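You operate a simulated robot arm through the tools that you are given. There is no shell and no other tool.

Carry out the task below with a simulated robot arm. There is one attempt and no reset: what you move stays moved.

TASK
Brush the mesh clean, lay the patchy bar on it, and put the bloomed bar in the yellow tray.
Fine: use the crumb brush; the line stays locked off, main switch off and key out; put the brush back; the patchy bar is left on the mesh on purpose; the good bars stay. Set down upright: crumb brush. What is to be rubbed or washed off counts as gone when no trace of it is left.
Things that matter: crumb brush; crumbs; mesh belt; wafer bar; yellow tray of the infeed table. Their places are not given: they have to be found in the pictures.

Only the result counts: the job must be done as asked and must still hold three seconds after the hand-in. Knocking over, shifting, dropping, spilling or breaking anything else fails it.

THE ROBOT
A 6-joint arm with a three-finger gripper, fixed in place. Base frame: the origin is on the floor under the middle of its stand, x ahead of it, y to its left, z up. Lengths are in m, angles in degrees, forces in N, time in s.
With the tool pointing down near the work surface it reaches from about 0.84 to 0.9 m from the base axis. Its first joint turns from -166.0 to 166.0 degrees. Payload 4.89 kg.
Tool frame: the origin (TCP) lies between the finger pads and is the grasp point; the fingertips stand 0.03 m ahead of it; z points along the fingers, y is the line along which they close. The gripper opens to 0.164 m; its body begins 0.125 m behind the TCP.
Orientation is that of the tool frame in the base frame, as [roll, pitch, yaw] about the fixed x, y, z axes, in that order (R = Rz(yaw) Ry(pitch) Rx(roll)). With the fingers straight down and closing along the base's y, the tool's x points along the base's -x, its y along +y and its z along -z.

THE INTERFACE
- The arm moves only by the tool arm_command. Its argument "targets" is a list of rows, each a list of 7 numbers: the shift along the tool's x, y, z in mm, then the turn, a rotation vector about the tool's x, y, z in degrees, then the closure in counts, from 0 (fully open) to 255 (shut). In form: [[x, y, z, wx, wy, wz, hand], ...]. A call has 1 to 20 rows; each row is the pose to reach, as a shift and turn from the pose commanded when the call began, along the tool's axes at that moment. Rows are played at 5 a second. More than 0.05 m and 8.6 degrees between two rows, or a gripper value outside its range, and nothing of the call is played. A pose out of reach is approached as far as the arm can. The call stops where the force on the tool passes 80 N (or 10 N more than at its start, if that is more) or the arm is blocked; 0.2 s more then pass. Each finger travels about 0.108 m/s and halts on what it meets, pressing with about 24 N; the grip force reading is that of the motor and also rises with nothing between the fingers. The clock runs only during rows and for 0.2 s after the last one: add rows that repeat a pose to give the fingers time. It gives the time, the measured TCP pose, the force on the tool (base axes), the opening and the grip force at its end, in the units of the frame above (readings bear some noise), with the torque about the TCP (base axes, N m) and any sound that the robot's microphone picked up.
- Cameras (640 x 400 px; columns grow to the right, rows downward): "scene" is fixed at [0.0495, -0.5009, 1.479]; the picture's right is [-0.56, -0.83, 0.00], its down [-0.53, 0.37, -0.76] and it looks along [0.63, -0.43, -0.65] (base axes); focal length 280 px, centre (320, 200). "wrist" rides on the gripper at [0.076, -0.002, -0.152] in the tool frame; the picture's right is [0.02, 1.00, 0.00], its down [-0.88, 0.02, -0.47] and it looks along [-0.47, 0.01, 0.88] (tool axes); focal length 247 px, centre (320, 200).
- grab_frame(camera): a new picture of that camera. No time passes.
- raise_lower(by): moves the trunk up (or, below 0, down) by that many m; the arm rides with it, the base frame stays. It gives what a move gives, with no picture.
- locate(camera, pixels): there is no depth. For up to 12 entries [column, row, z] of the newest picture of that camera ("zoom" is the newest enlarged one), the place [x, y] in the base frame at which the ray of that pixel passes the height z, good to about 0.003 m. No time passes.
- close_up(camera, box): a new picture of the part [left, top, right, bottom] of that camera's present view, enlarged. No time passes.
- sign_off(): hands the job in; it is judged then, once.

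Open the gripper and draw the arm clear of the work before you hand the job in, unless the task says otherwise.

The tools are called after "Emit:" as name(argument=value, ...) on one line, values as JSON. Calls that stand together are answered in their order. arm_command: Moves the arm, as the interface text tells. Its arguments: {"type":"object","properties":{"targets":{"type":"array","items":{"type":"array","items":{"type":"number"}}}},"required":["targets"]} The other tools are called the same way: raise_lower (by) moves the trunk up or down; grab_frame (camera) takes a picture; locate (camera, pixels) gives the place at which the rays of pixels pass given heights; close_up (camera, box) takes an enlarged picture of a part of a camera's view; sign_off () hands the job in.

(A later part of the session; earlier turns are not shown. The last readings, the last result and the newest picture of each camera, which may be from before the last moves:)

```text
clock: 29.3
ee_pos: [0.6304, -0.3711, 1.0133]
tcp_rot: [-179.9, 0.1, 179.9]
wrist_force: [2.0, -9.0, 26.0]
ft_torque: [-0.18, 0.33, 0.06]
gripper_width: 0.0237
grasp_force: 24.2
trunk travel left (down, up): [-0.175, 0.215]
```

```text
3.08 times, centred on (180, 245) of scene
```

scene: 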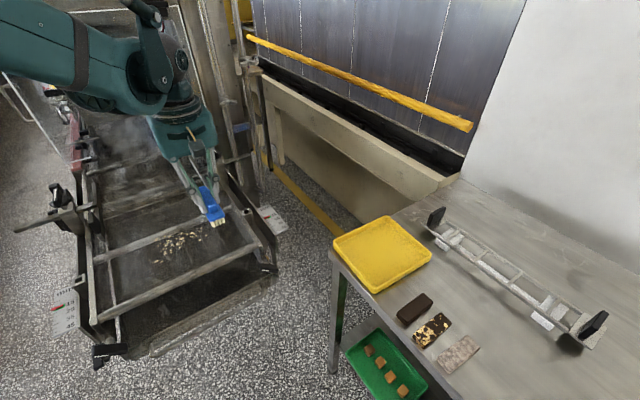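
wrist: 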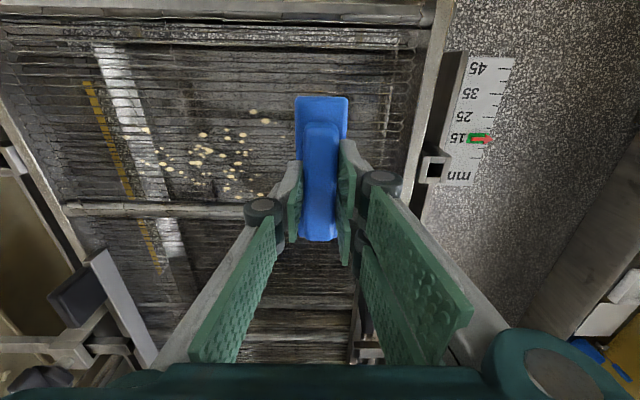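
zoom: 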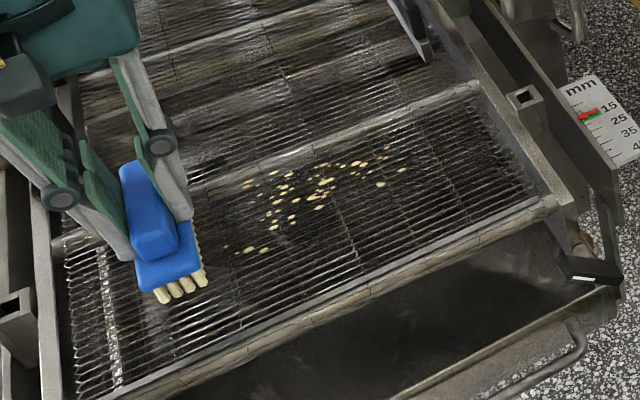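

Stroke done at 26 N contact. I zoom on the crumb area to compare with the earlier picture.

Emit:
close_up(camera="scene", box=[130, 210, 230, 290])

Emit:
close_up(camera="wrist", box=[130, 80, 300, 210])

```text
5.00 times, centred on (180, 250) of scene
```

zoom: 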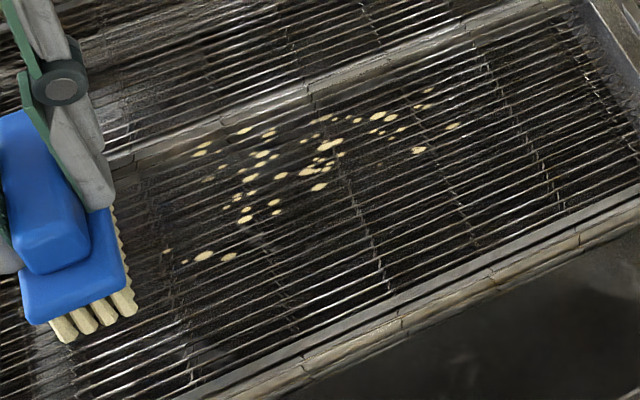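

```text
3.08 times, centred on (215, 145) of wrist
```

zoom: 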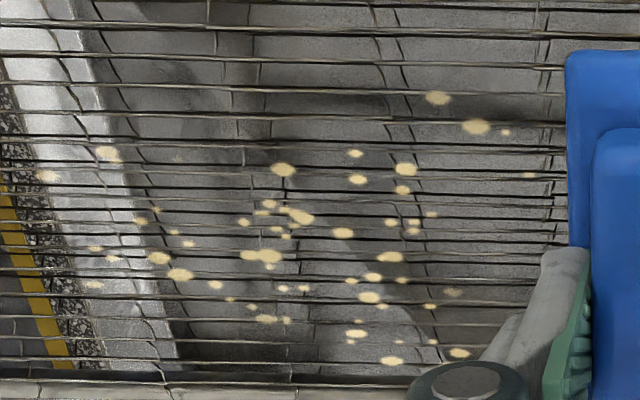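

Only slight fading after one pass, so more rubbing is needed. I do a back-and-forth pair of strokes at 100 mm/s.

Emit:
arm_command(targets=[[0, -20, 0, 0, 0, 0, 255], [0, -40, 0, 0, 0, 0, 255], [0, -60, 0, 0, 0, 0, 255], [0, -80, 0, 0, 0, 0, 255], [0, -100, 0, 0, 0, 0, 255], [0, -120, 0, 0, 0, 0, 255], [0, -140, 0, 0, 0, 0, 255], [0, -160, 0, 0, 0, 0, 255], [0, -180, 0, 0, 0, 0, 255], [0, -160, 0, 0, 0, 0, 255], [0, -140, 0, 0, 0, 0, 255], [0, -120, 0, 0, 0, 0, 255], [0, -100, 0, 0, 0, 0, 255], [0, -80, 0, 0, 0, 0, 255], [0, -60, 0, 0, 0, 0, 255], [0, -40, 0, 0, 0, 0, 255], [0, -20, 0, 0, 0, 0, 255], [0, 0, 0, 0, 0, 0, 255]])

Emit:
close_up(camera="scene", box=[130, 210, 230, 290])

Emit:
close_up(camera="wrist", box=[130, 80, 300, 210])

```text
clock: 33.1
ee_pos: [0.6295, -0.3678, 1.0136]
tcp_rot: [-180.0, 0.2, 180.0]
wrist_force: [0.2, -0.1, -1.6]
ft_torque: [0.15, 0.01, 0.02]
gripper_width: 0.0236
grasp_force: 24.3
trunk travel left (down, up): [-0.175, 0.215]
```

```text
5.00 times, centred on (180, 250) of scene
```

zoom: 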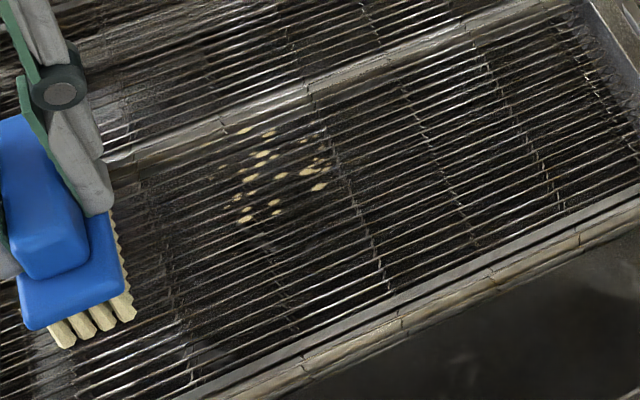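

```text
3.08 times, centred on (215, 145) of wrist
```

zoom: 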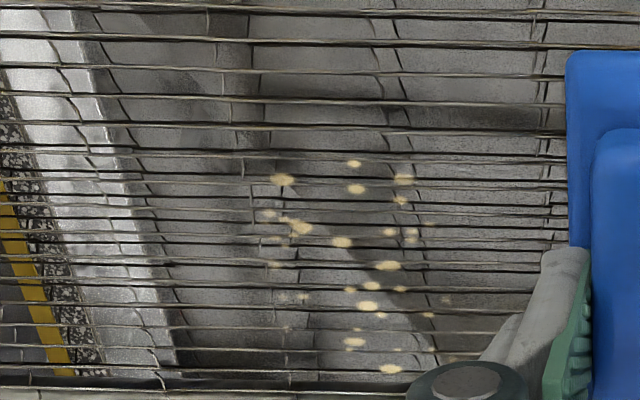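

Most crumbs are gone; those left are around the middle (scene zoom 235-330, 130-220). Contact has dropped to zero here, so I lower 2 mm and check the force before the next strokes.

Emit:
arm_command(targets=[[0, 0, 1, 0, 0, 0, 255], [0, 0, 2, 0, 0, 0, 255], [0, 0, 2, 0, 0, 0, 255]])

Emit:
close_up(camera="scene", box=[90, 220, 190, 300])

```text
clock: 33.9
ee_pos: [0.6284, -0.3676, 1.0132]
tcp_rot: [-179.9, 0.3, -180.0]
wrist_force: [-0.8, -3.0, 49.3]
ft_torque: [0.02, 0.35, 0.0]
gripper_width: 0.0234
grasp_force: 23.9
trunk travel left (down, up): [-0.175, 0.215]
```

```text
5.00 times, centred on (140, 260) of scene
```

zoom: 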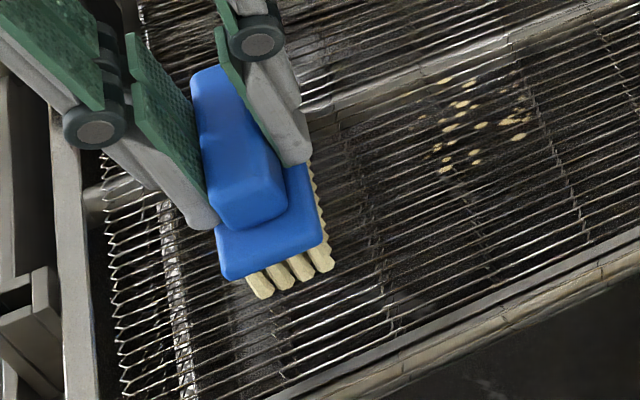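

Now 49 N; I ease up 0.8 mm and scrub back and forth over the middle band y -0.41…-0.51, with a small x shift toward the crossbar.

Emit:
arm_command(targets=[[-2, -20, -0.8, 0, 0, 0, 255], [-3, -40, -0.8, 0, 0, 0, 255], [-3, -60, -0.8, 0, 0, 0, 255], [-3, -80, -0.8, 0, 0, 0, 255], [-3, -100, -0.8, 0, 0, 0, 255], [-3, -120, -0.8, 0, 0, 0, 255], [-3, -140, -0.8, 0, 0, 0, 255], [-3, -120, -0.8, 0, 0, 0, 255], [-3, -100, -0.8, 0, 0, 0, 255], [-3, -80, -0.8, 0, 0, 0, 255], [-3, -60, -0.8, 0, 0, 0, 255], [-3, -40, -0.8, 0, 0, 0, 255], [-3, -60, -0.8, 0, 0, 0, 255], [-3, -80, -0.8, 0, 0, 0, 255], [-3, -100, -0.8, 0, 0, 0, 255], [-3, -120, -0.8, 0, 0, 0, 255], [-3, -140, -0.8, 0, 0, 0, 255], [-3, -160, -0.8, 0, 0, 0, 255], [-3, -180, -0.8, 0, 0, 0, 255]])

Emit:
close_up(camera="scene", box=[130, 210, 230, 290])

Emit:
close_up(camera="wrist", box=[340, 80, 510, 210])

```text
clock: 37.9
ee_pos: [0.6338, -0.5469, 1.0146]
tcp_rot: [-179.8, 0.1, -179.9]
wrist_force: [-1.0, 17.0, 46.0]
ft_torque: [0.88, 0.33, 0.05]
gripper_width: 0.0236
grasp_force: 24.1
trunk travel left (down, up): [-0.175, 0.215]
```

```text
5.00 times, centred on (180, 250) of scene
```

zoom: 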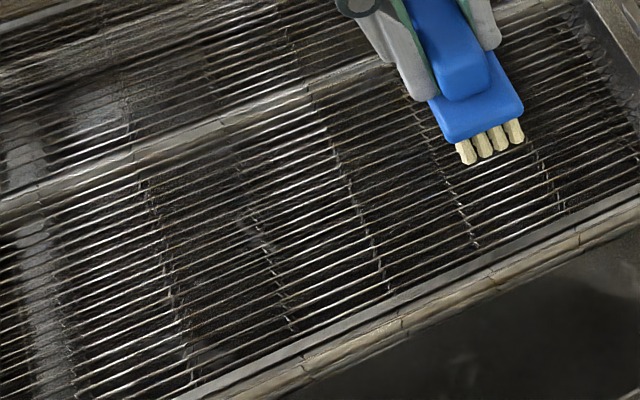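

```text
3.08 times, centred on (425, 145) of wrist
```

zoom: 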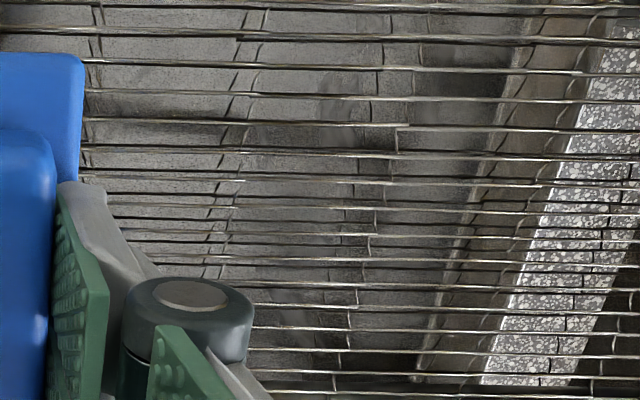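

No crumbs are visible now. For certainty about faint traces I do one more full back-and-forth with slight x offsets, easing the pressure a bit.

Emit:
arm_command(targets=[[-2, 20, -0.7, 0, 0, 0, 255], [-4, 40, -0.7, 0, 0, 0, 255], [-4, 60, -0.7, 0, 0, 0, 255], [-4, 80, -0.7, 0, 0, 0, 255], [-4, 100, -0.7, 0, 0, 0, 255], [-4, 120, -0.7, 0, 0, 0, 255], [-4, 140, -0.7, 0, 0, 0, 255], [-4, 160, -0.7, 0, 0, 0, 255], [-4, 180, -0.7, 0, 0, 0, 255], [2, 180, -0.7, 0, 0, 0, 255], [8, 175, -0.7, 0, 0, 0, 255], [10, 155, -0.7, 0, 0, 0, 255], [10, 135, -0.7, 0, 0, 0, 255], [10, 115, -0.7, 0, 0, 0, 255], [10, 95, -0.7, 0, 0, 0, 255], [10, 75, -0.7, 0, 0, 0, 255], [10, 55, -0.7, 0, 0, 0, 255], [10, 35, -0.7, 0, 0, 0, 255], [10, 15, -0.7, 0, 0, 0, 255], [10, -5, -0.7, 0, 0, 0, 255]])

```text
clock: 42.1
ee_pos: [0.6245, -0.5547, 1.0147]
tcp_rot: [-179.9, 0.1, -179.9]
wrist_force: [-0.1, -0.3, 3.3]
ft_torque: [0.0, -0.06, -0.01]
gripper_width: 0.0236
grasp_force: 24.2
trunk travel left (down, up): [-0.175, 0.215]
```

I lift the brush away from the mesh and move back toward the base to inspect the whole mesh.

Emit:
arm_command(targets=[[0, 0, -15, 0, 0, 0, 255], [0, 0, -40, 0, 0, 0, 255], [5, 0, -80, 0, 0, 0, 255], [15, 0, -120, 0, 0, 0, 255], [35, 0, -160, 0, 0, 0, 255], [60, 0, -195, 0, 0, 0, 255], [85, -10, -215, 0, 0, 0, 255], [110, -35, -220, 0, 0, 0, 255], [135, -70, -222, 0, 0, 0, 255], [155, -105, -222, 0, 0, 0, 255], [155, -105, -222, 0, 0, 0, 255]])

Emit:
grab_frame(camera="wrist")

Emit:
close_up(camera="scene", box=[130, 210, 230, 290])

Emit:
close_up(camera="scene", box=[180, 180, 260, 260])

```text
clock: 44.5
ee_pos: [0.4703, -0.6609, 1.2357]
tcp_rot: [-179.9, 0.0, 179.9]
wrist_force: [-0.3, -1.4, -1.3]
ft_torque: [0.13, -0.05, 0.0]
gripper_width: 0.0235
grasp_force: 23.9
trunk travel left (down, up): [-0.175, 0.215]
```

```text
taken
```

wrist: 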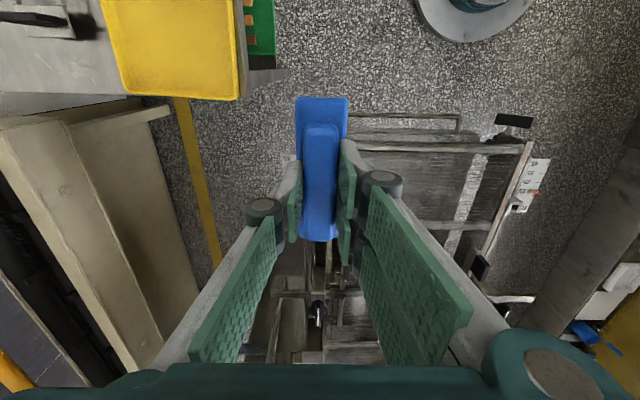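

```text
5.00 times, centred on (180, 250) of scene
```

zoom: 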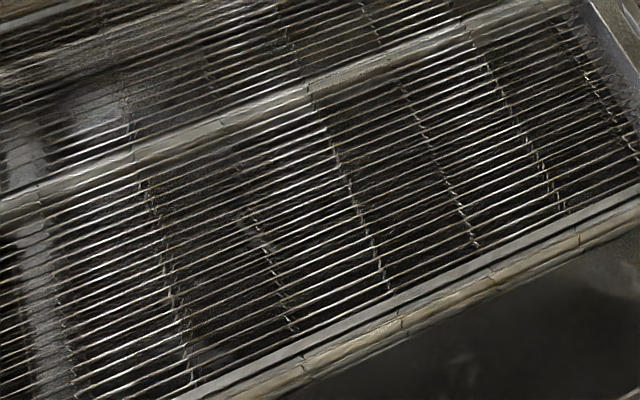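

```text
5.00 times, centred on (220, 220) of scene
```

zoom: 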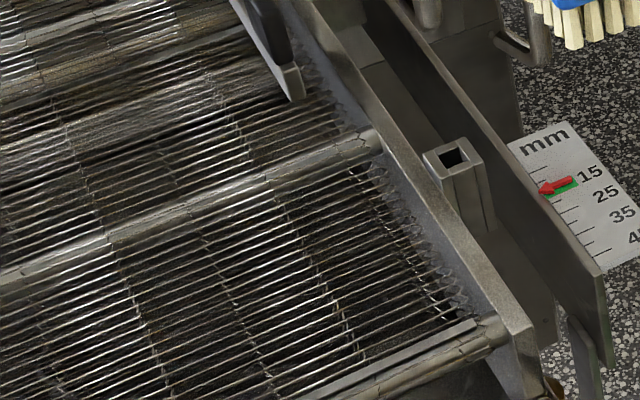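

The mesh looks clean. A tighter zoom to check for faint residue around the former crumb area.

Emit:
close_up(camera="scene", box=[145, 220, 185, 266])

Emit:
close_up(camera="scene", box=[170, 220, 212, 258])

```text
8.70 times, centred on (165, 243) of scene
```

zoom: 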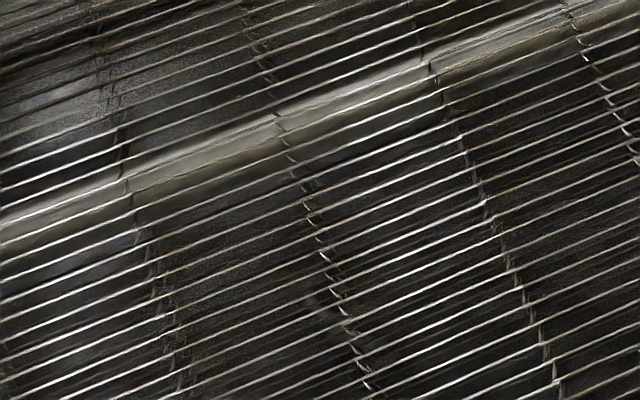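

```text
10.53 times, centred on (191, 239) of scene
```

zoom: 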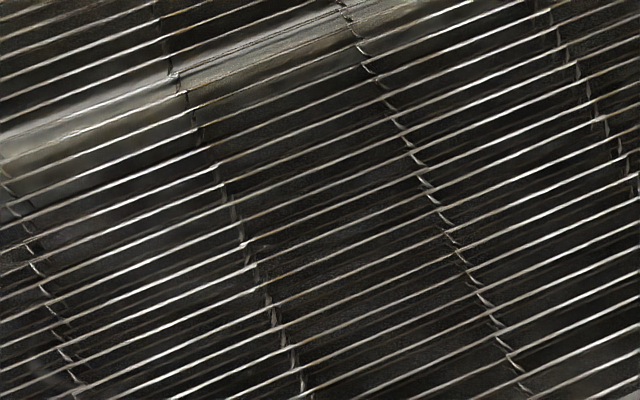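

The mesh is clean. I carry the brush back over its former spot (0.151, -0.986) at travel height.

Emit:
arm_command(targets=[[28, -29, 2, 0, 0, 0, 255], [56, -57, 5, 0, 0, 0, 255], [84, -86, 8, 0, 0, 0, 255], [112, -114, 11, 0, 0, 0, 255], [140, -143, 15, 0, 0, 0, 255], [168, -171, 19, 0, 0, 0, 255], [196, -200, 23, 0, 0, 0, 255], [224, -228, 27, 0, 0, 0, 255], [252, -257, 31, 0, 0, 0, 255], [280, -285, 35, 0, 0, 0, 255], [305, -310, 35, 0, 0, 0, 255], [319.5, -325, 35, 0, 0, 0, 255], [319.5, -325, 35, 0, 0, 0, 255]])

Emit:
grab_frame(camera="wrist")

Emit:
grab_frame(camera="scene")

```text
clock: 47.3
ee_pos: [0.1501, -0.983, 1.2017]
tcp_rot: [-179.9, 0.1, 180.0]
wrist_force: [-0.4, -0.3, -2.6]
ft_torque: [0.05, -0.08, -0.03]
gripper_width: 0.0236
grasp_force: 24.1
trunk travel left (down, up): [-0.175, 0.215]
```

```text
taken
```

wrist: 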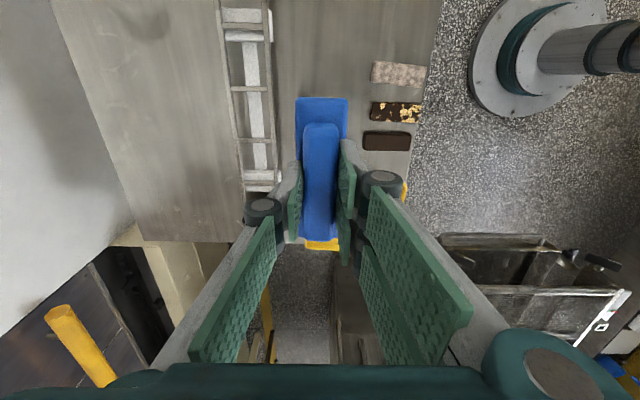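

```text
taken
```

scene: 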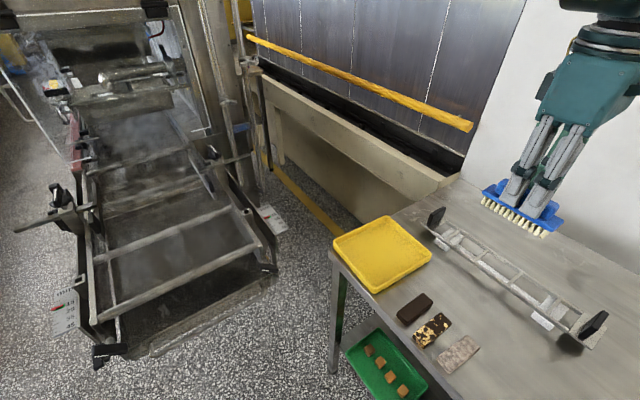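

The brush is over its place; I descend to about z 0.949 then feel for the table.

Emit:
arm_command(targets=[[0, -1, 45, 0, 0, 0, 255], [0, -2, 90, 0, 0, 0, 255], [-0.5, -2.5, 135, 0, 0, 0, 255], [-0.5, -2.5, 175, 0, 0, 0, 255], [-0.5, -2.5, 210, 0, 0, 0, 255], [-0.5, -2.5, 235, 0, 0, 0, 255], [-0.5, -2.5, 250, 0, 0, 0, 255], [-0.5, -2.5, 253, 0, 0, 0, 255], [-0.5, -2.5, 253, 0, 0, 0, 255]])

```text
clock: 49.3
ee_pos: [0.1513, -0.9882, 0.9481]
tcp_rot: [-180.0, 0.0, 180.0]
wrist_force: [0.0, -0.4, -1.1]
ft_torque: [0.06, 0.02, 0.0]
gripper_width: 0.0236
grasp_force: 24.5
trunk travel left (down, up): [-0.175, 0.215]
```

At 0.948 and still free; I step down 5 mm slowly and read the force.

Emit:
arm_command(targets=[[0, 1.5, 2, 0, 0, 0, 255], [0, 1.5, 4, 0, 0, 0, 255], [0, 1.5, 5, 0, 0, 0, 255], [0, 1.5, 5, 0, 0, 0, 255]])

```text
clock: 50.3
ee_pos: [0.1535, -0.985, 0.9433]
tcp_rot: [-179.9, 0.1, -179.9]
wrist_force: [-0.7, -0.7, -0.9]
ft_torque: [0.02, -0.02, -0.03]
gripper_width: 0.0237
grasp_force: 24.3
trunk travel left (down, up): [-0.175, 0.215]
```

Emit:
arm_command(targets=[[0, 0, 1, 0, 0, 0, 255], [0, 0, 2, 0, 0, 0, 255], [0, 0, 2, 0, 0, 0, 255]])

```text
clock: 51.1
ee_pos: [0.1513, -0.9859, 0.942]
tcp_rot: [-179.9, 0.1, -180.0]
wrist_force: [-0.4, -0.1, -0.8]
ft_torque: [0.0, -0.03, -0.01]
gripper_width: 0.0238
grasp_force: 23.8
trunk travel left (down, up): [-0.175, 0.215]
```

No contact at 0.942 yet; continuing down in 1 mm steps toward the pick-up height of about 0.940.

Emit:
arm_command(targets=[[0, 0, 1, 0, 0, 0, 255], [0, 0, 2, 0, 0, 0, 255], [0, 0, 2, 0, 0, 0, 255]])

```text
clock: 51.9
ee_pos: [0.1509, -0.9849, 0.9394]
tcp_rot: [180.0, 0.1, -180.0]
wrist_force: [1.3, -1.4, 3.6]
ft_torque: [0.03, 0.14, 0.01]
gripper_width: 0.0236
grasp_force: 24.2
trunk travel left (down, up): [-0.175, 0.215]
```

Contact begins (3.6 N) at 0.9395, matching the pick-up height. I press another 0.7 mm so it sits flat, then open.

Emit:
arm_command(targets=[[0, 0, 0.7, 0, 0, 0, 255], [0, 0, 0.7, 0, 0, 0, 255], [0, 0, 0.5, 0, 0, 0, 240], [0, 0, 0.3, 0, 0, 0, 225], [0, 0, 0, 0, 0, 0, 205], [0, 0, 0, 0, 0, 0, 195], [0, 0, 0, 0, 0, 0, 195]])

Emit:
close_up(camera="wrist", box=[240, 90, 400, 240])

```text
clock: 53.5
ee_pos: [0.1502, -0.9838, 0.939]
tcp_rot: [-179.9, 0.2, 179.9]
wrist_force: [0.4, 0.8, 7.6]
ft_torque: [0.22, 0.05, -0.01]
gripper_width: 0.0387
grasp_force: 0.2
trunk travel left (down, up): [-0.175, 0.215]
```

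```text
2.67 times, centred on (320, 165) of wrist
```

zoom: 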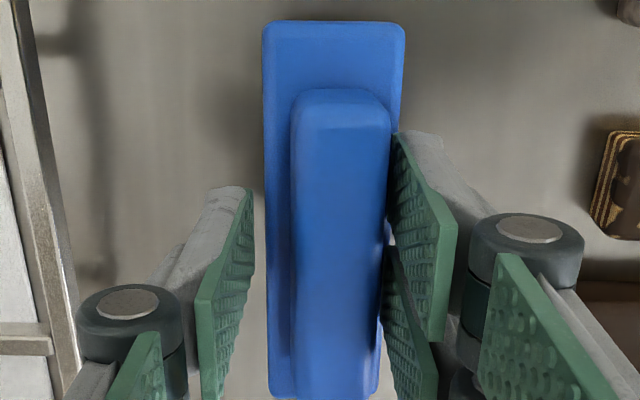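

Released; a little residual force on the finger side. I rise straight up in small steps and check.

Emit:
arm_command(targets=[[0, 0, -2, 0, 0, 0, 195], [0, 0, -5, 0, 0, 0, 190], [0, 0, -10, 0, 0, 0, 180], [0, 0, -20, 0, 0, 0, 170], [0, 0, -40, 0, 0, 0, 160], [0, 0, -70, 0, 0, 0, 150], [0, 0, -100, 0, 0, 0, 150], [0, 0, -100, 0, 0, 0, 150]])

Emit:
grab_frame(camera="wrist")

Emit:
close_up(camera="scene", box=[390, 240, 530, 350])

```text
clock: 55.3
ee_pos: [0.1514, -0.9834, 1.0372]
tcp_rot: [-180.0, 0.1, 180.0]
wrist_force: [-0.1, 0.0, 0.0]
ft_torque: [-0.03, -0.01, -0.03]
gripper_width: 0.0676
grasp_force: 0.1
trunk travel left (down, up): [-0.175, 0.215]
```

```text
taken
```

wrist: 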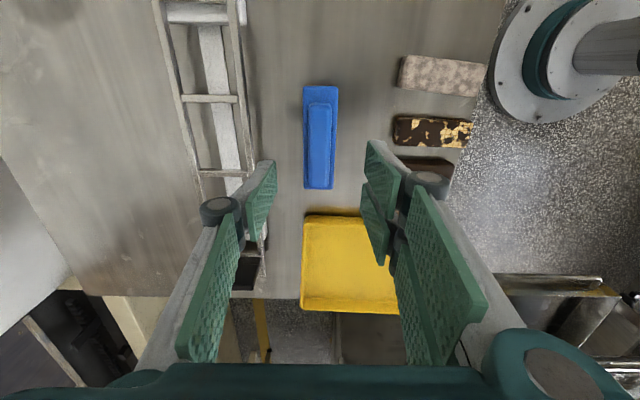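

```text
3.64 times, centred on (460, 295) of scene
```

zoom: 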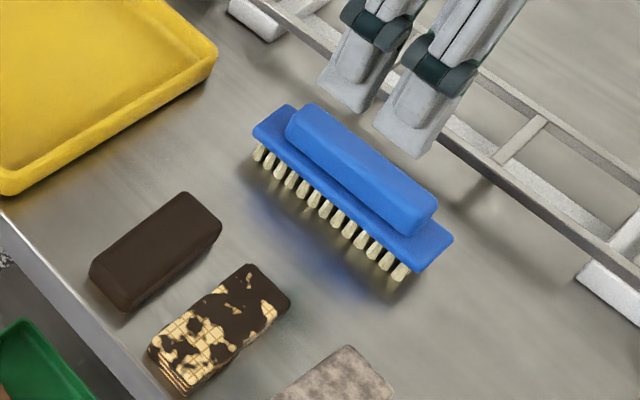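

The brush stands upright in its place. Next the patchy bar: I rise, open fully and move over it for a close view (yaw stays 180 so the fingers will close along the bar's length, outside both ends).

Emit:
arm_command(targets=[[0, 0, -40, 0, 0, 0, 120], [2, 30, -70, 0, 0, 0, 80], [5, 70, -80, 0, 0, 0, 40], [8, 110, -80, 0, 0, 0, 0], [10, 133, -80, 0, 0, 0, 0], [10, 133, -80, 0, 0, 0, 0]])

Emit:
grab_frame(camera="wrist")

Emit:
close_up(camera="wrist", box=[240, 60, 400, 190])

```text
clock: 56.7
ee_pos: [0.1422, -0.8514, 1.1203]
tcp_rot: [-179.9, 0.1, -179.9]
wrist_force: [-0.5, 0.1, 1.3]
ft_torque: [-0.09, 0.02, 0.01]
gripper_width: 0.164
grasp_force: 0.1
trunk travel left (down, up): [-0.175, 0.215]
```

```text
taken
```

wrist: 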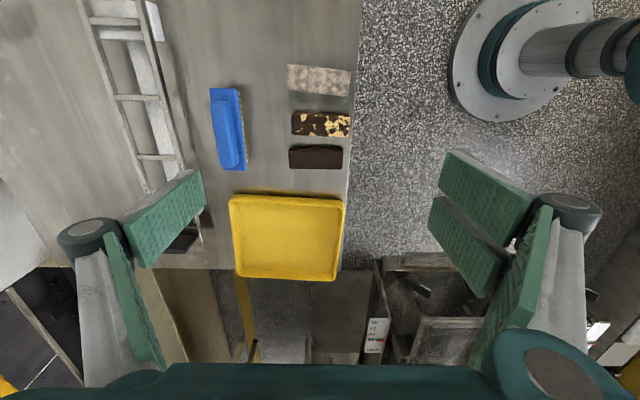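

```text
3.08 times, centred on (320, 125) of wrist
```

zoom: 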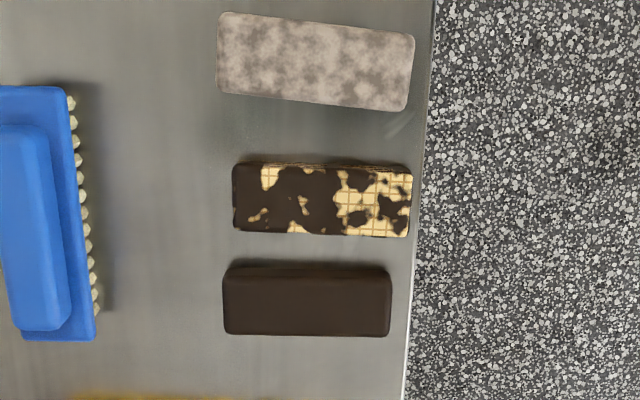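

TCP is right above the patchy bar: centre ≈(0.1416, -0.851), about 86×32 mm, near end ≈8 mm from the table edge. I descend to z≈1.0 with a 110 mm opening and look at the fingertips.

Emit:
arm_command(targets=[[0, 0, 40, 0, 0, 0, 84], [0, 0, 80, 0, 0, 0, 84], [0, 0, 120, 0, 0, 0, 84], [0, 0, 120, 0, 0, 0, 84], [0, 0, 120, 0, 0, 0, 84]])

Emit:
grab_frame(camera="wrist")

Emit:
close_up(camera="wrist", box=[220, 90, 420, 230])

Emit:
close_up(camera="scene", box=[380, 240, 520, 370])

```text
clock: 57.9
ee_pos: [0.1391, -0.8492, 0.9998]
tcp_rot: [-179.9, 0.1, -180.0]
wrist_force: [1.0, -0.8, -1.2]
ft_torque: [0.04, 0.01, -0.01]
gripper_width: 0.1097
grasp_force: 0.0
trunk travel left (down, up): [-0.175, 0.215]
```

```text
taken
```

wrist: 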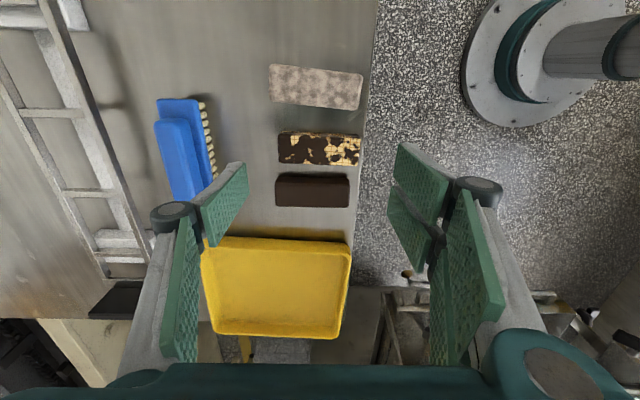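

```text
2.86 times, centred on (320, 160) of wrist
```

zoom: 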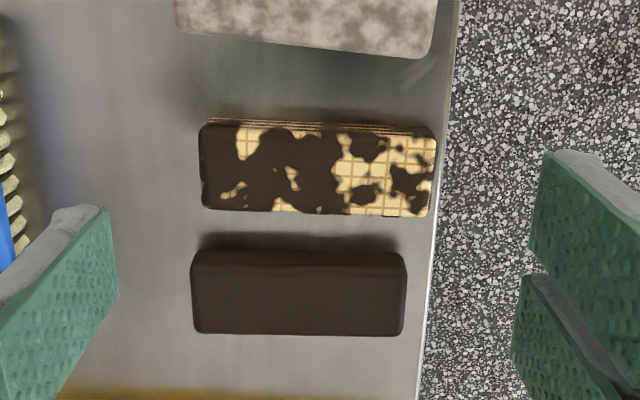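

```text
3.08 times, centred on (450, 305) of scene
```

zoom: 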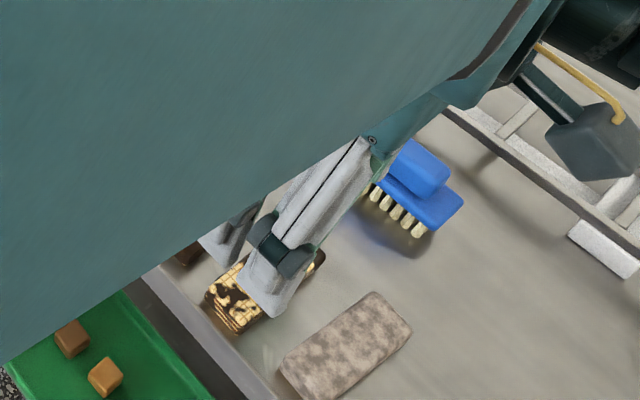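

Fingertip reach at this opening is about 10 mm ahead of the TCP; the bar's centre is confirmed at (0.1418, -0.851), top ≈0.895. I descend to TCP z≈0.901 with a 100 mm opening, keeping the tips ~9 mm above the table.

Emit:
arm_command(targets=[[-1, -0.7, 40, 0, 0, 0, 100], [-1, -0.7, 70, 0, 0, 0, 100], [-1, -0.7, 88, 0, 0, 0, 100], [-1, -0.7, 98, 0, 0, 0, 100], [-1, -0.7, 98, 0, 0, 0, 100]])

Emit:
grab_frame(camera="wrist")

Emit:
close_up(camera="wrist", box=[200, 110, 420, 260])

```text
clock: 59.1
ee_pos: [0.1431, -0.8505, 0.9047]
tcp_rot: [-180.0, 0.1, 180.0]
wrist_force: [3.9, 11.8, 55.0]
ft_torque: [1.85, 0.17, -0.33]
gripper_width: 0.1022
grasp_force: 24.3
trunk travel left (down, up): [-0.175, 0.215]
```

```text
taken
```

wrist: 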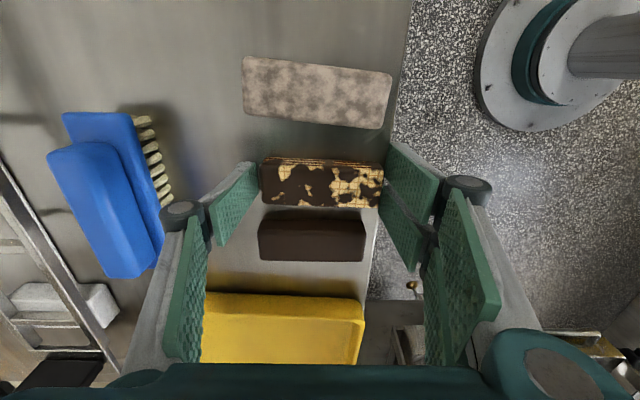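

```text
2.67 times, centred on (310, 185) of wrist
```

zoom: 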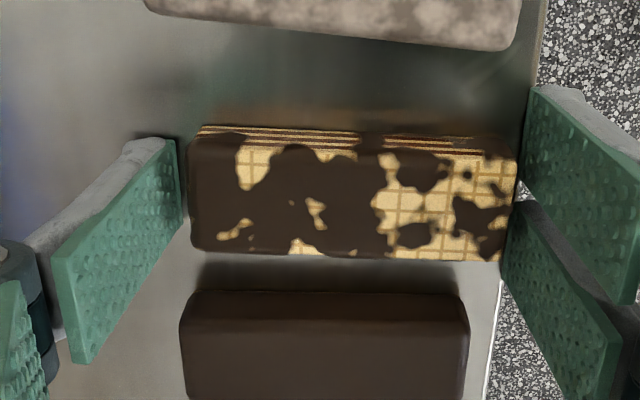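

Contact: 55 N up with torque on the +y side, and the fingers stalled at 102 mm — the inclined tips sit nearer together than the reading, so the fingers touched the bar's near end. I back straight up and open wider.

Emit:
arm_command(targets=[[0, 0, -3, 0, 0, 0, 95], [0, 0, -8, 0, 0, 0, 80], [0, 0, -20, 0, 0, 0, 70], [0, 0, -40, 0, 0, 0, 60], [0, 0, -40, 0, 0, 0, 60]])

Emit:
close_up(camera="wrist", box=[220, 90, 420, 240])

Emit:
close_up(camera="scene", box=[380, 240, 520, 370])

```text
clock: 60.3
ee_pos: [0.1426, -0.853, 0.9408]
tcp_rot: [-179.8, 0.1, 179.9]
wrist_force: [0.7, 0.8, 0.5]
ft_torque: [0.01, -0.03, 0.01]
gripper_width: 0.1255
grasp_force: 0.1
trunk travel left (down, up): [-0.175, 0.215]
```

```text
2.67 times, centred on (320, 165) of wrist
```

zoom: 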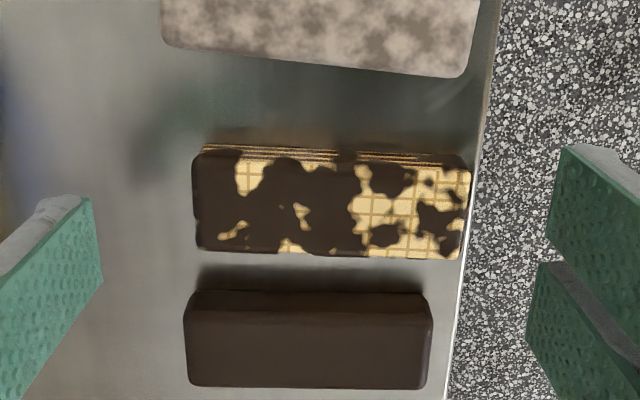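

```text
3.08 times, centred on (450, 305) of scene
```

zoom: 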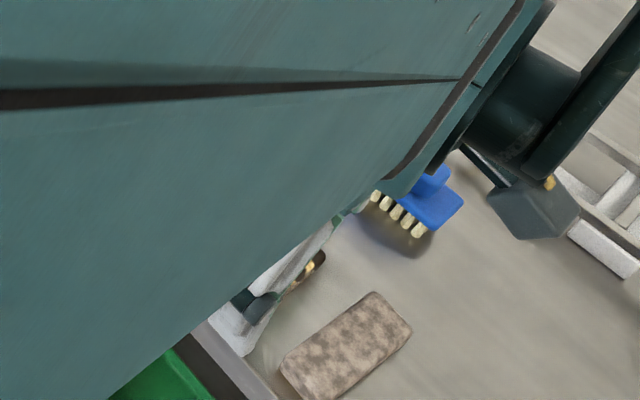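

The bar is intact and in place; its centre is about 2.6 mm toward +y of the TCP. I re-align, set a 115 mm reading (tips ~106 mm apart), and descend again.

Emit:
arm_command(targets=[[0, 2.6, 8, 0, 0, 0, 76], [0, 2.6, 16, 0, 0, 0, 76], [0, 2.6, 24, 0, 0, 0, 76], [0, 2.6, 32, 0, 0, 0, 76], [0, 2.6, 40, 0, 0, 0, 76], [0, 2.6, 40, 0, 0, 0, 76]])

Emit:
close_up(camera="wrist", box=[220, 90, 420, 240])

```text
clock: 61.7
ee_pos: [0.1425, -0.8492, 0.9011]
tcp_rot: [-180.0, 0.1, 180.0]
wrist_force: [0.1, -3.3, 13.7]
ft_torque: [-0.99, 0.04, -0.07]
gripper_width: 0.1197
grasp_force: 4.7
trunk travel left (down, up): [-0.175, 0.215]
```

```text
2.67 times, centred on (320, 165) of wrist
```

zoom: 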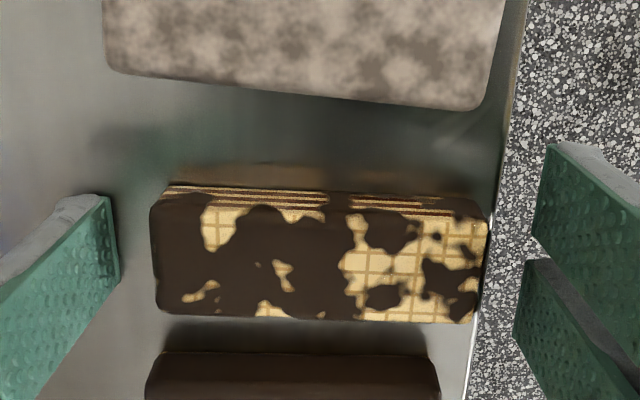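

The thumb's outer tip is touching the table (13.7 N, contact at y≈-0.918), so the table is nearer z≈0.883 and bars ~13 mm thick. I lift 4.5 mm and close slowly onto the bar's ends.

Emit:
arm_command(targets=[[0, 0, -3, 0, 0, 0, 76], [0, 0, -4.5, 0, 0, 0, 76], [0, 0, -4.5, 0, 0, 0, 76], [0, 0, -4.5, 0, 0, 0, 88], [0, 0, -4.5, 0, 0, 0, 96], [0, 0, -4.5, 0, 0, 0, 96]])

Emit:
close_up(camera="wrist", box=[220, 90, 420, 240])

```text
clock: 63.1
ee_pos: [0.1434, -0.851, 0.9045]
tcp_rot: [-179.9, 0.1, 180.0]
wrist_force: [-0.9, -0.7, 2.7]
ft_torque: [-0.18, 0.02, -0.01]
gripper_width: 0.1031
grasp_force: 0.8
trunk travel left (down, up): [-0.175, 0.215]
```

```text
2.67 times, centred on (320, 165) of wrist
```

zoom: 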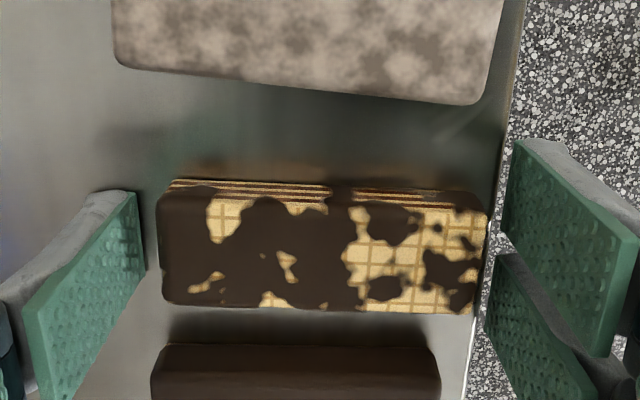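

Nearly there: light thumb-table contact (2.7 N). I lift 1.5 mm more and close fully on the bar ends.

Emit:
arm_command(targets=[[0, 0, -1.5, 0, 0, 0, 96], [0, 0, -1.5, 0, 0, 0, 102], [0, 0, -1.5, 0, 0, 0, 108], [0, 0, -1.5, 0, 0, 0, 116], [0, 0, -1.5, 0, 0, 0, 126], [0, 0, -1.5, 0, 0, 0, 140], [0, 0, -1.5, 0, 0, 0, 140]])

Emit:
close_up(camera="wrist", box=[220, 90, 420, 240])

```text
clock: 64.7
ee_pos: [0.1422, -0.8498, 0.9069]
tcp_rot: [-179.8, 0.1, 179.9]
wrist_force: [-0.4, 21.4, 11.5]
ft_torque: [0.9, 0.13, 0.03]
gripper_width: 0.0849
grasp_force: 14.0
trunk travel left (down, up): [-0.175, 0.215]
```

```text
2.67 times, centred on (320, 165) of wrist
```

zoom: 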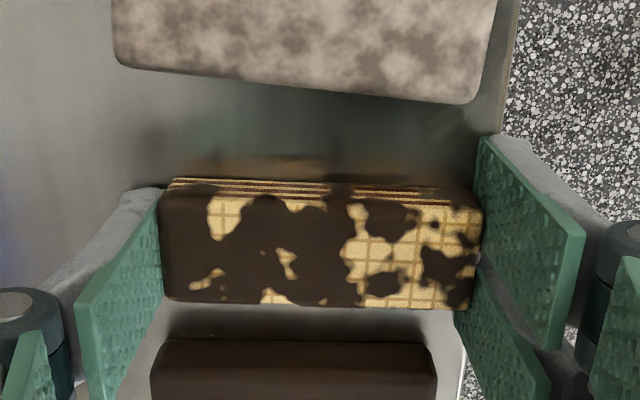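

Fingers have stopped at 84.9 mm on the bar, but there's a lateral 21 N reading. I hold still for a moment and re-read before lifting.

Emit:
arm_command(targets=[[0, 0, 0, 0, 0, 0, 150], [0, 0, 0, 0, 0, 0, 160], [0, 0, 0, 0, 0, 0, 160]])

Emit:
close_up(camera="wrist", box=[220, 90, 420, 240])

```text
clock: 65.5
ee_pos: [0.1429, -0.8506, 0.9081]
tcp_rot: [-179.8, 0.1, -180.0]
wrist_force: [1.1, -0.5, 25.5]
ft_torque: [1.18, 0.12, -0.03]
gripper_width: 0.0846
grasp_force: 14.1
trunk travel left (down, up): [-0.175, 0.215]
```

```text
2.67 times, centred on (320, 165) of wrist
```

zoom: 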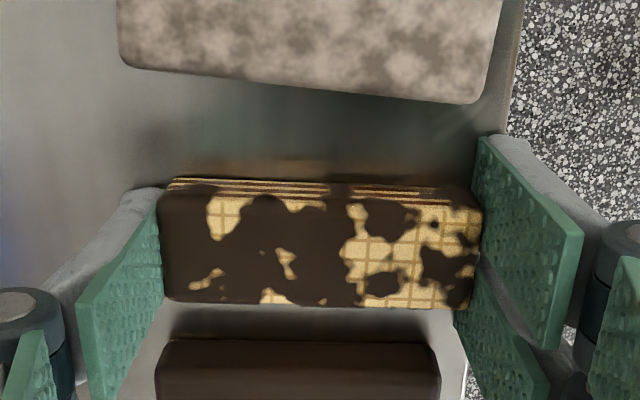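

Lateral force has vanished; the remaining 25 N is fingertips bearing on the table near the edge. I lift 3 mm with the grip commanded tighter and look.

Emit:
arm_command(targets=[[0, 0, -1, 0, 0, 0, 180], [0, 0, -2, 0, 0, 0, 200], [0, 0, -3, 0, 0, 0, 200], [0, 0, -3, 0, 0, 0, 200]])

Emit:
close_up(camera="wrist", box=[220, 90, 420, 240])

```text
clock: 66.5
ee_pos: [0.1413, -0.85, 0.9096]
tcp_rot: [-180.0, 0.1, -180.0]
wrist_force: [0.8, 0.0, -0.6]
ft_torque: [0.0, -0.02, -0.03]
gripper_width: 0.0844
grasp_force: 13.9
trunk travel left (down, up): [-0.175, 0.215]
```

```text
2.67 times, centred on (320, 165) of wrist
```

zoom: 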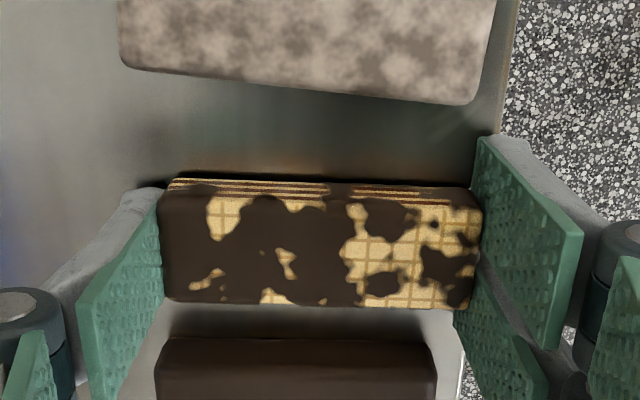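

The bar has lifted clear with the gripper (shadow underneath, no table force). I raise it to travel height gently.

Emit:
arm_command(targets=[[0, 0, -10, 0, 0, 0, 200], [0, 0, -25, 0, 0, 0, 200], [0, 0, -45, 0, 0, 0, 200], [0, 0, -75, 0, 0, 0, 200], [0, 0, -105, 0, 0, 0, 200], [0, 0, -135, 0, 0, 0, 200], [0, 0, -165, 0, 0, 0, 200], [0, 0, -195, 0, 0, 0, 200], [0, 0, -225, 0, 0, 0, 200], [0, 0, -225, 0, 0, 0, 200]])

Emit:
grab_frame(camera="wrist")

Emit:
grab_frame(camera="scene")

```text
clock: 68.7
ee_pos: [0.1411, -0.8495, 1.1362]
tcp_rot: [-179.9, 0.2, -180.0]
wrist_force: [-0.2, 0.9, -0.6]
ft_torque: [-0.03, 0.03, 0.01]
gripper_width: 0.0845
grasp_force: 14.4
trunk travel left (down, up): [-0.175, 0.215]
```

```text
taken
```

wrist: 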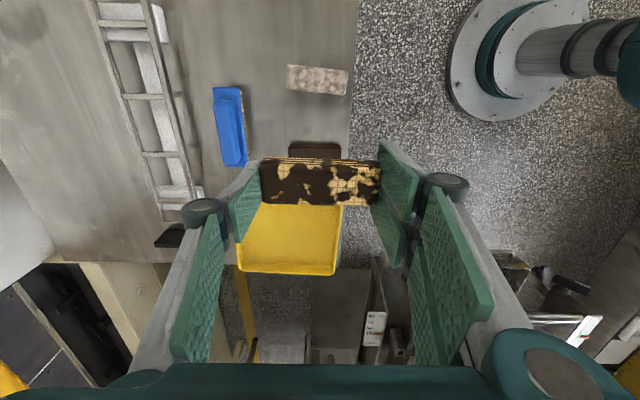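

```text
taken
```

scene: 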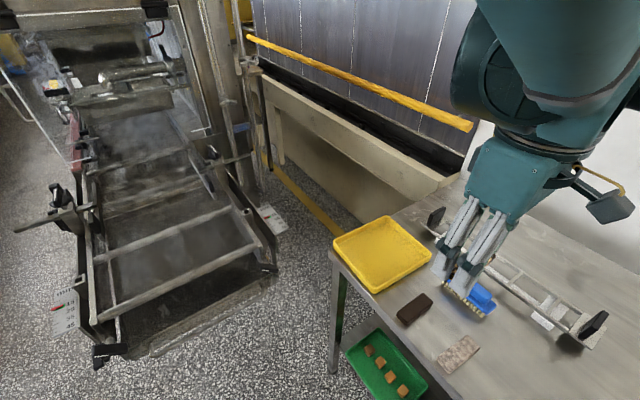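

Bar is held steady. I carry it over the mesh to about (0.615, -0.455) at travel height.

Emit:
arm_command(targets=[[-15, 12, -20, 0, 0, 0, 200], [-40, 33, -40, 0, 0, 0, 200], [-68, 56, -55, 0, 0, 0, 200], [-97, 80, -60, 0, 0, 0, 200], [-126, 104, -60, 0, 0, 0, 200], [-155, 128, -60, 0, 0, 0, 200], [-184, 152, -60, 0, 0, 0, 200], [-213, 176, -60, 0, 0, 0, 200], [-242, 200, -60, 0, 0, 0, 200], [-271, 224, -60, 0, 0, 0, 200], [-300, 248, -60, 0, 0, 0, 200], [-329, 272, -60, 0, 0, 0, 200], [-358, 296, -60, 0, 0, 0, 200], [-387, 320, -55, 0, 0, 0, 200], [-416, 344, -50, 0, 0, 0, 200], [-440, 366, -40, 0, 0, 0, 200], [-460, 382, -30, 0, 0, 0, 200], [-474, 394, -20, 0, 0, 0, 200], [-474, 394, -20, 0, 0, 0, 200]])

Emit:
grab_frame(camera="wrist")

Emit:
grab_frame(camera="scene")

```text
clock: 72.7
ee_pos: [0.6162, -0.4574, 1.1569]
tcp_rot: [-180.0, 0.0, 180.0]
wrist_force: [0.5, 0.0, -1.0]
ft_torque: [-0.04, 0.03, -0.01]
gripper_width: 0.0842
grasp_force: 14.4
trunk travel left (down, up): [-0.175, 0.215]
```

```text
taken
```

wrist: 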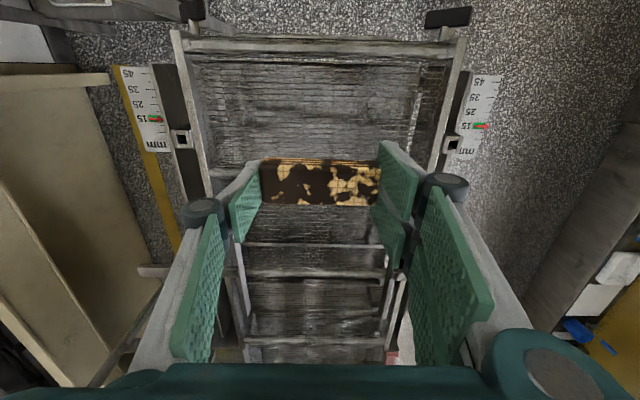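

```text
taken
```

scene: 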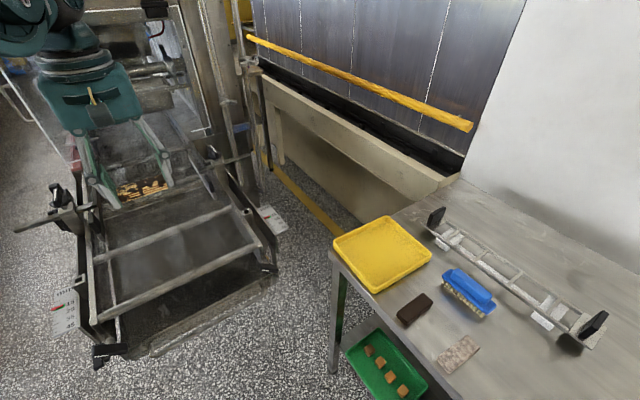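

The mesh surface is 75 mm above the table (from the brush contacts), so the bar should touch at TCP z≈0.983. I descend to about 0.995 first.

Emit:
arm_command(targets=[[0, 0, 30, 0, 0, 0, 200], [0, 0, 60, 0, 0, 0, 200], [0, 0, 90, 0, 0, 0, 200], [0, 0, 120, 0, 0, 0, 200], [0, 0, 145, 0, 0, 0, 200], [0, 0, 161, 0, 0, 0, 200], [0, 0, 161, 0, 0, 0, 200]])

Emit:
close_up(camera="scene", box=[110, 170, 240, 280])

Emit:
grab_frame(camera="wrist")

```text
clock: 74.3
ee_pos: [0.6173, -0.4585, 0.9924]
tcp_rot: [-179.8, 0.1, 180.0]
wrist_force: [0.1, -0.4, -0.5]
ft_torque: [0.0, 0.02, -0.01]
gripper_width: 0.0843
grasp_force: 14.0
trunk travel left (down, up): [-0.175, 0.215]
```

```text
3.64 times, centred on (175, 225) of scene
```

zoom: 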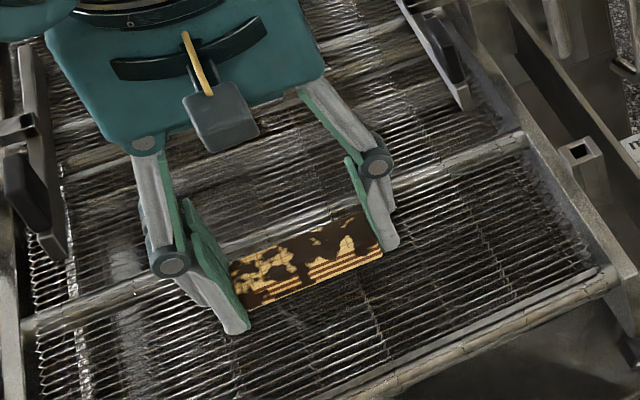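

```text
taken
```

wrist: 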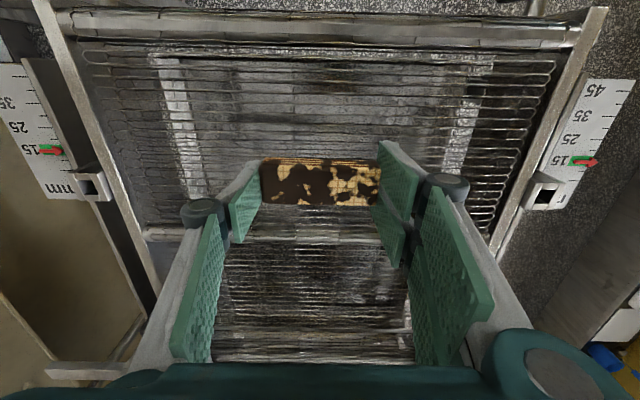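

Clear descent, at 0.992. Stepping down 6 mm more while reading force.

Emit:
arm_command(targets=[[0, 0, 2, 0, 0, 0, 200], [0, 0, 4, 0, 0, 0, 200], [0, 0, 6, 0, 0, 0, 200], [0, 0, 6, 0, 0, 0, 200]])

```text
clock: 75.3
ee_pos: [0.6176, -0.4576, 0.9874]
tcp_rot: [-180.0, 0.1, -180.0]
wrist_force: [0.1, 0.2, -0.5]
ft_torque: [-0.01, -0.03, 0.02]
gripper_width: 0.0844
grasp_force: 13.6
trunk travel left (down, up): [-0.175, 0.215]
```

Still free at 0.987; 2 mm more.

Emit:
arm_command(targets=[[0, 0, 1, 0, 0, 0, 200], [0, 0, 2, 0, 0, 0, 200], [0, 0, 2, 0, 0, 0, 200]])

```text
clock: 76.1
ee_pos: [0.6161, -0.4576, 0.9855]
tcp_rot: [-179.8, 0.1, 179.9]
wrist_force: [-0.1, 0.1, -0.7]
ft_torque: [0.0, -0.01, 0.02]
gripper_width: 0.0843
grasp_force: 13.8
trunk travel left (down, up): [-0.175, 0.215]
```

Emit:
arm_command(targets=[[0, 0, 1, 0, 0, 0, 200], [0, 0, 2, 0, 0, 0, 200], [0, 0, 2, 0, 0, 0, 200]])

Emit:
close_up(camera="scene", box=[140, 190, 220, 260])

```text
clock: 76.9
ee_pos: [0.6173, -0.4564, 0.9834]
tcp_rot: [-179.9, 0.1, 179.9]
wrist_force: [-0.4, 0.6, 0.0]
ft_torque: [0.01, -0.02, -0.01]
gripper_width: 0.0844
grasp_force: 14.1
trunk travel left (down, up): [-0.175, 0.215]
```

```text
5.71 times, centred on (180, 225) of scene
```

zoom: 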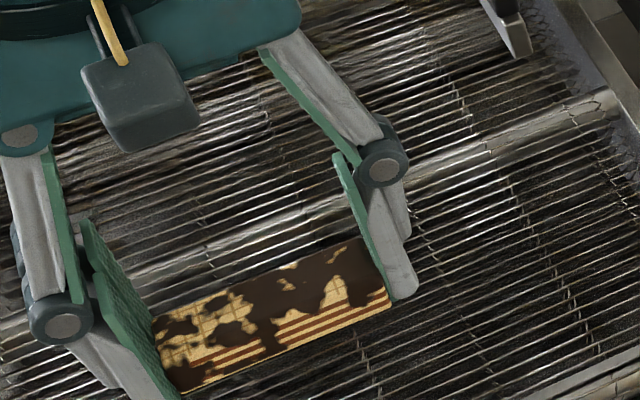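

At 0.983 the force is about to change; one more millimetre step.

Emit:
arm_command(targets=[[0, 0, 0.7, 0, 0, 0, 200], [0, 0, 1.4, 0, 0, 0, 200], [0, 0, 1.4, 0, 0, 0, 200]])

```text
clock: 77.7
ee_pos: [0.6166, -0.4573, 0.9821]
tcp_rot: [-179.8, 0.2, 179.9]
wrist_force: [1.4, 0.0, 9.6]
ft_torque: [0.43, 0.19, -0.1]
gripper_width: 0.0844
grasp_force: 14.2
trunk travel left (down, up): [-0.175, 0.215]
```

Contact 9.6 N: the bar is at the mesh. I open slowly to release it.

Emit:
arm_command(targets=[[0, 0, -0.3, 0, 0, 0, 122], [0, 0, -0.3, 0, 0, 0, 116], [0, 0, -0.3, 0, 0, 0, 108], [0, 0, -0.5, 0, 0, 0, 98], [0, 0, -1, 0, 0, 0, 86], [0, 0, -1, 0, 0, 0, 76], [0, 0, -1, 0, 0, 0, 76]])

Emit:
close_up(camera="wrist", box=[220, 90, 420, 240])

Emit:
close_up(camera="scene", box=[140, 190, 220, 260])

```text
clock: 79.3
ee_pos: [0.6168, -0.4572, 0.9836]
tcp_rot: [-179.8, 0.2, -179.9]
wrist_force: [-0.6, -0.4, -0.8]
ft_torque: [0.01, 0.01, -0.01]
gripper_width: 0.115
grasp_force: 0.2
trunk travel left (down, up): [-0.175, 0.215]
```

```text
2.67 times, centred on (320, 165) of wrist
```

zoom: 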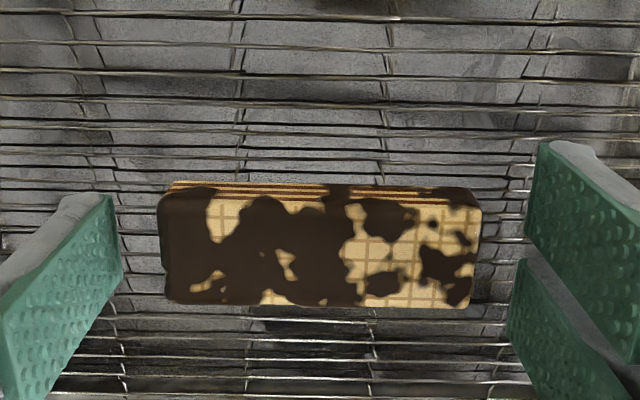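

```text
5.71 times, centred on (180, 225) of scene
```

zoom: 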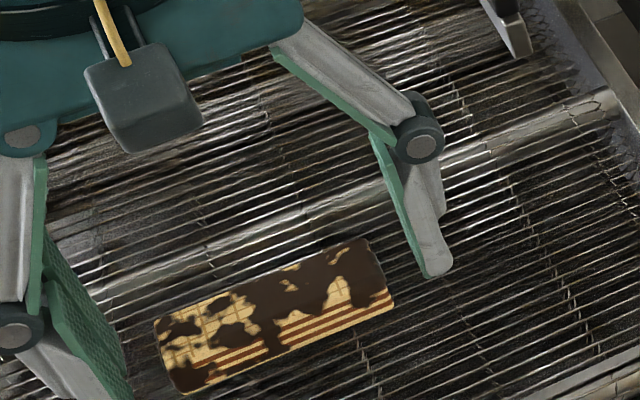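

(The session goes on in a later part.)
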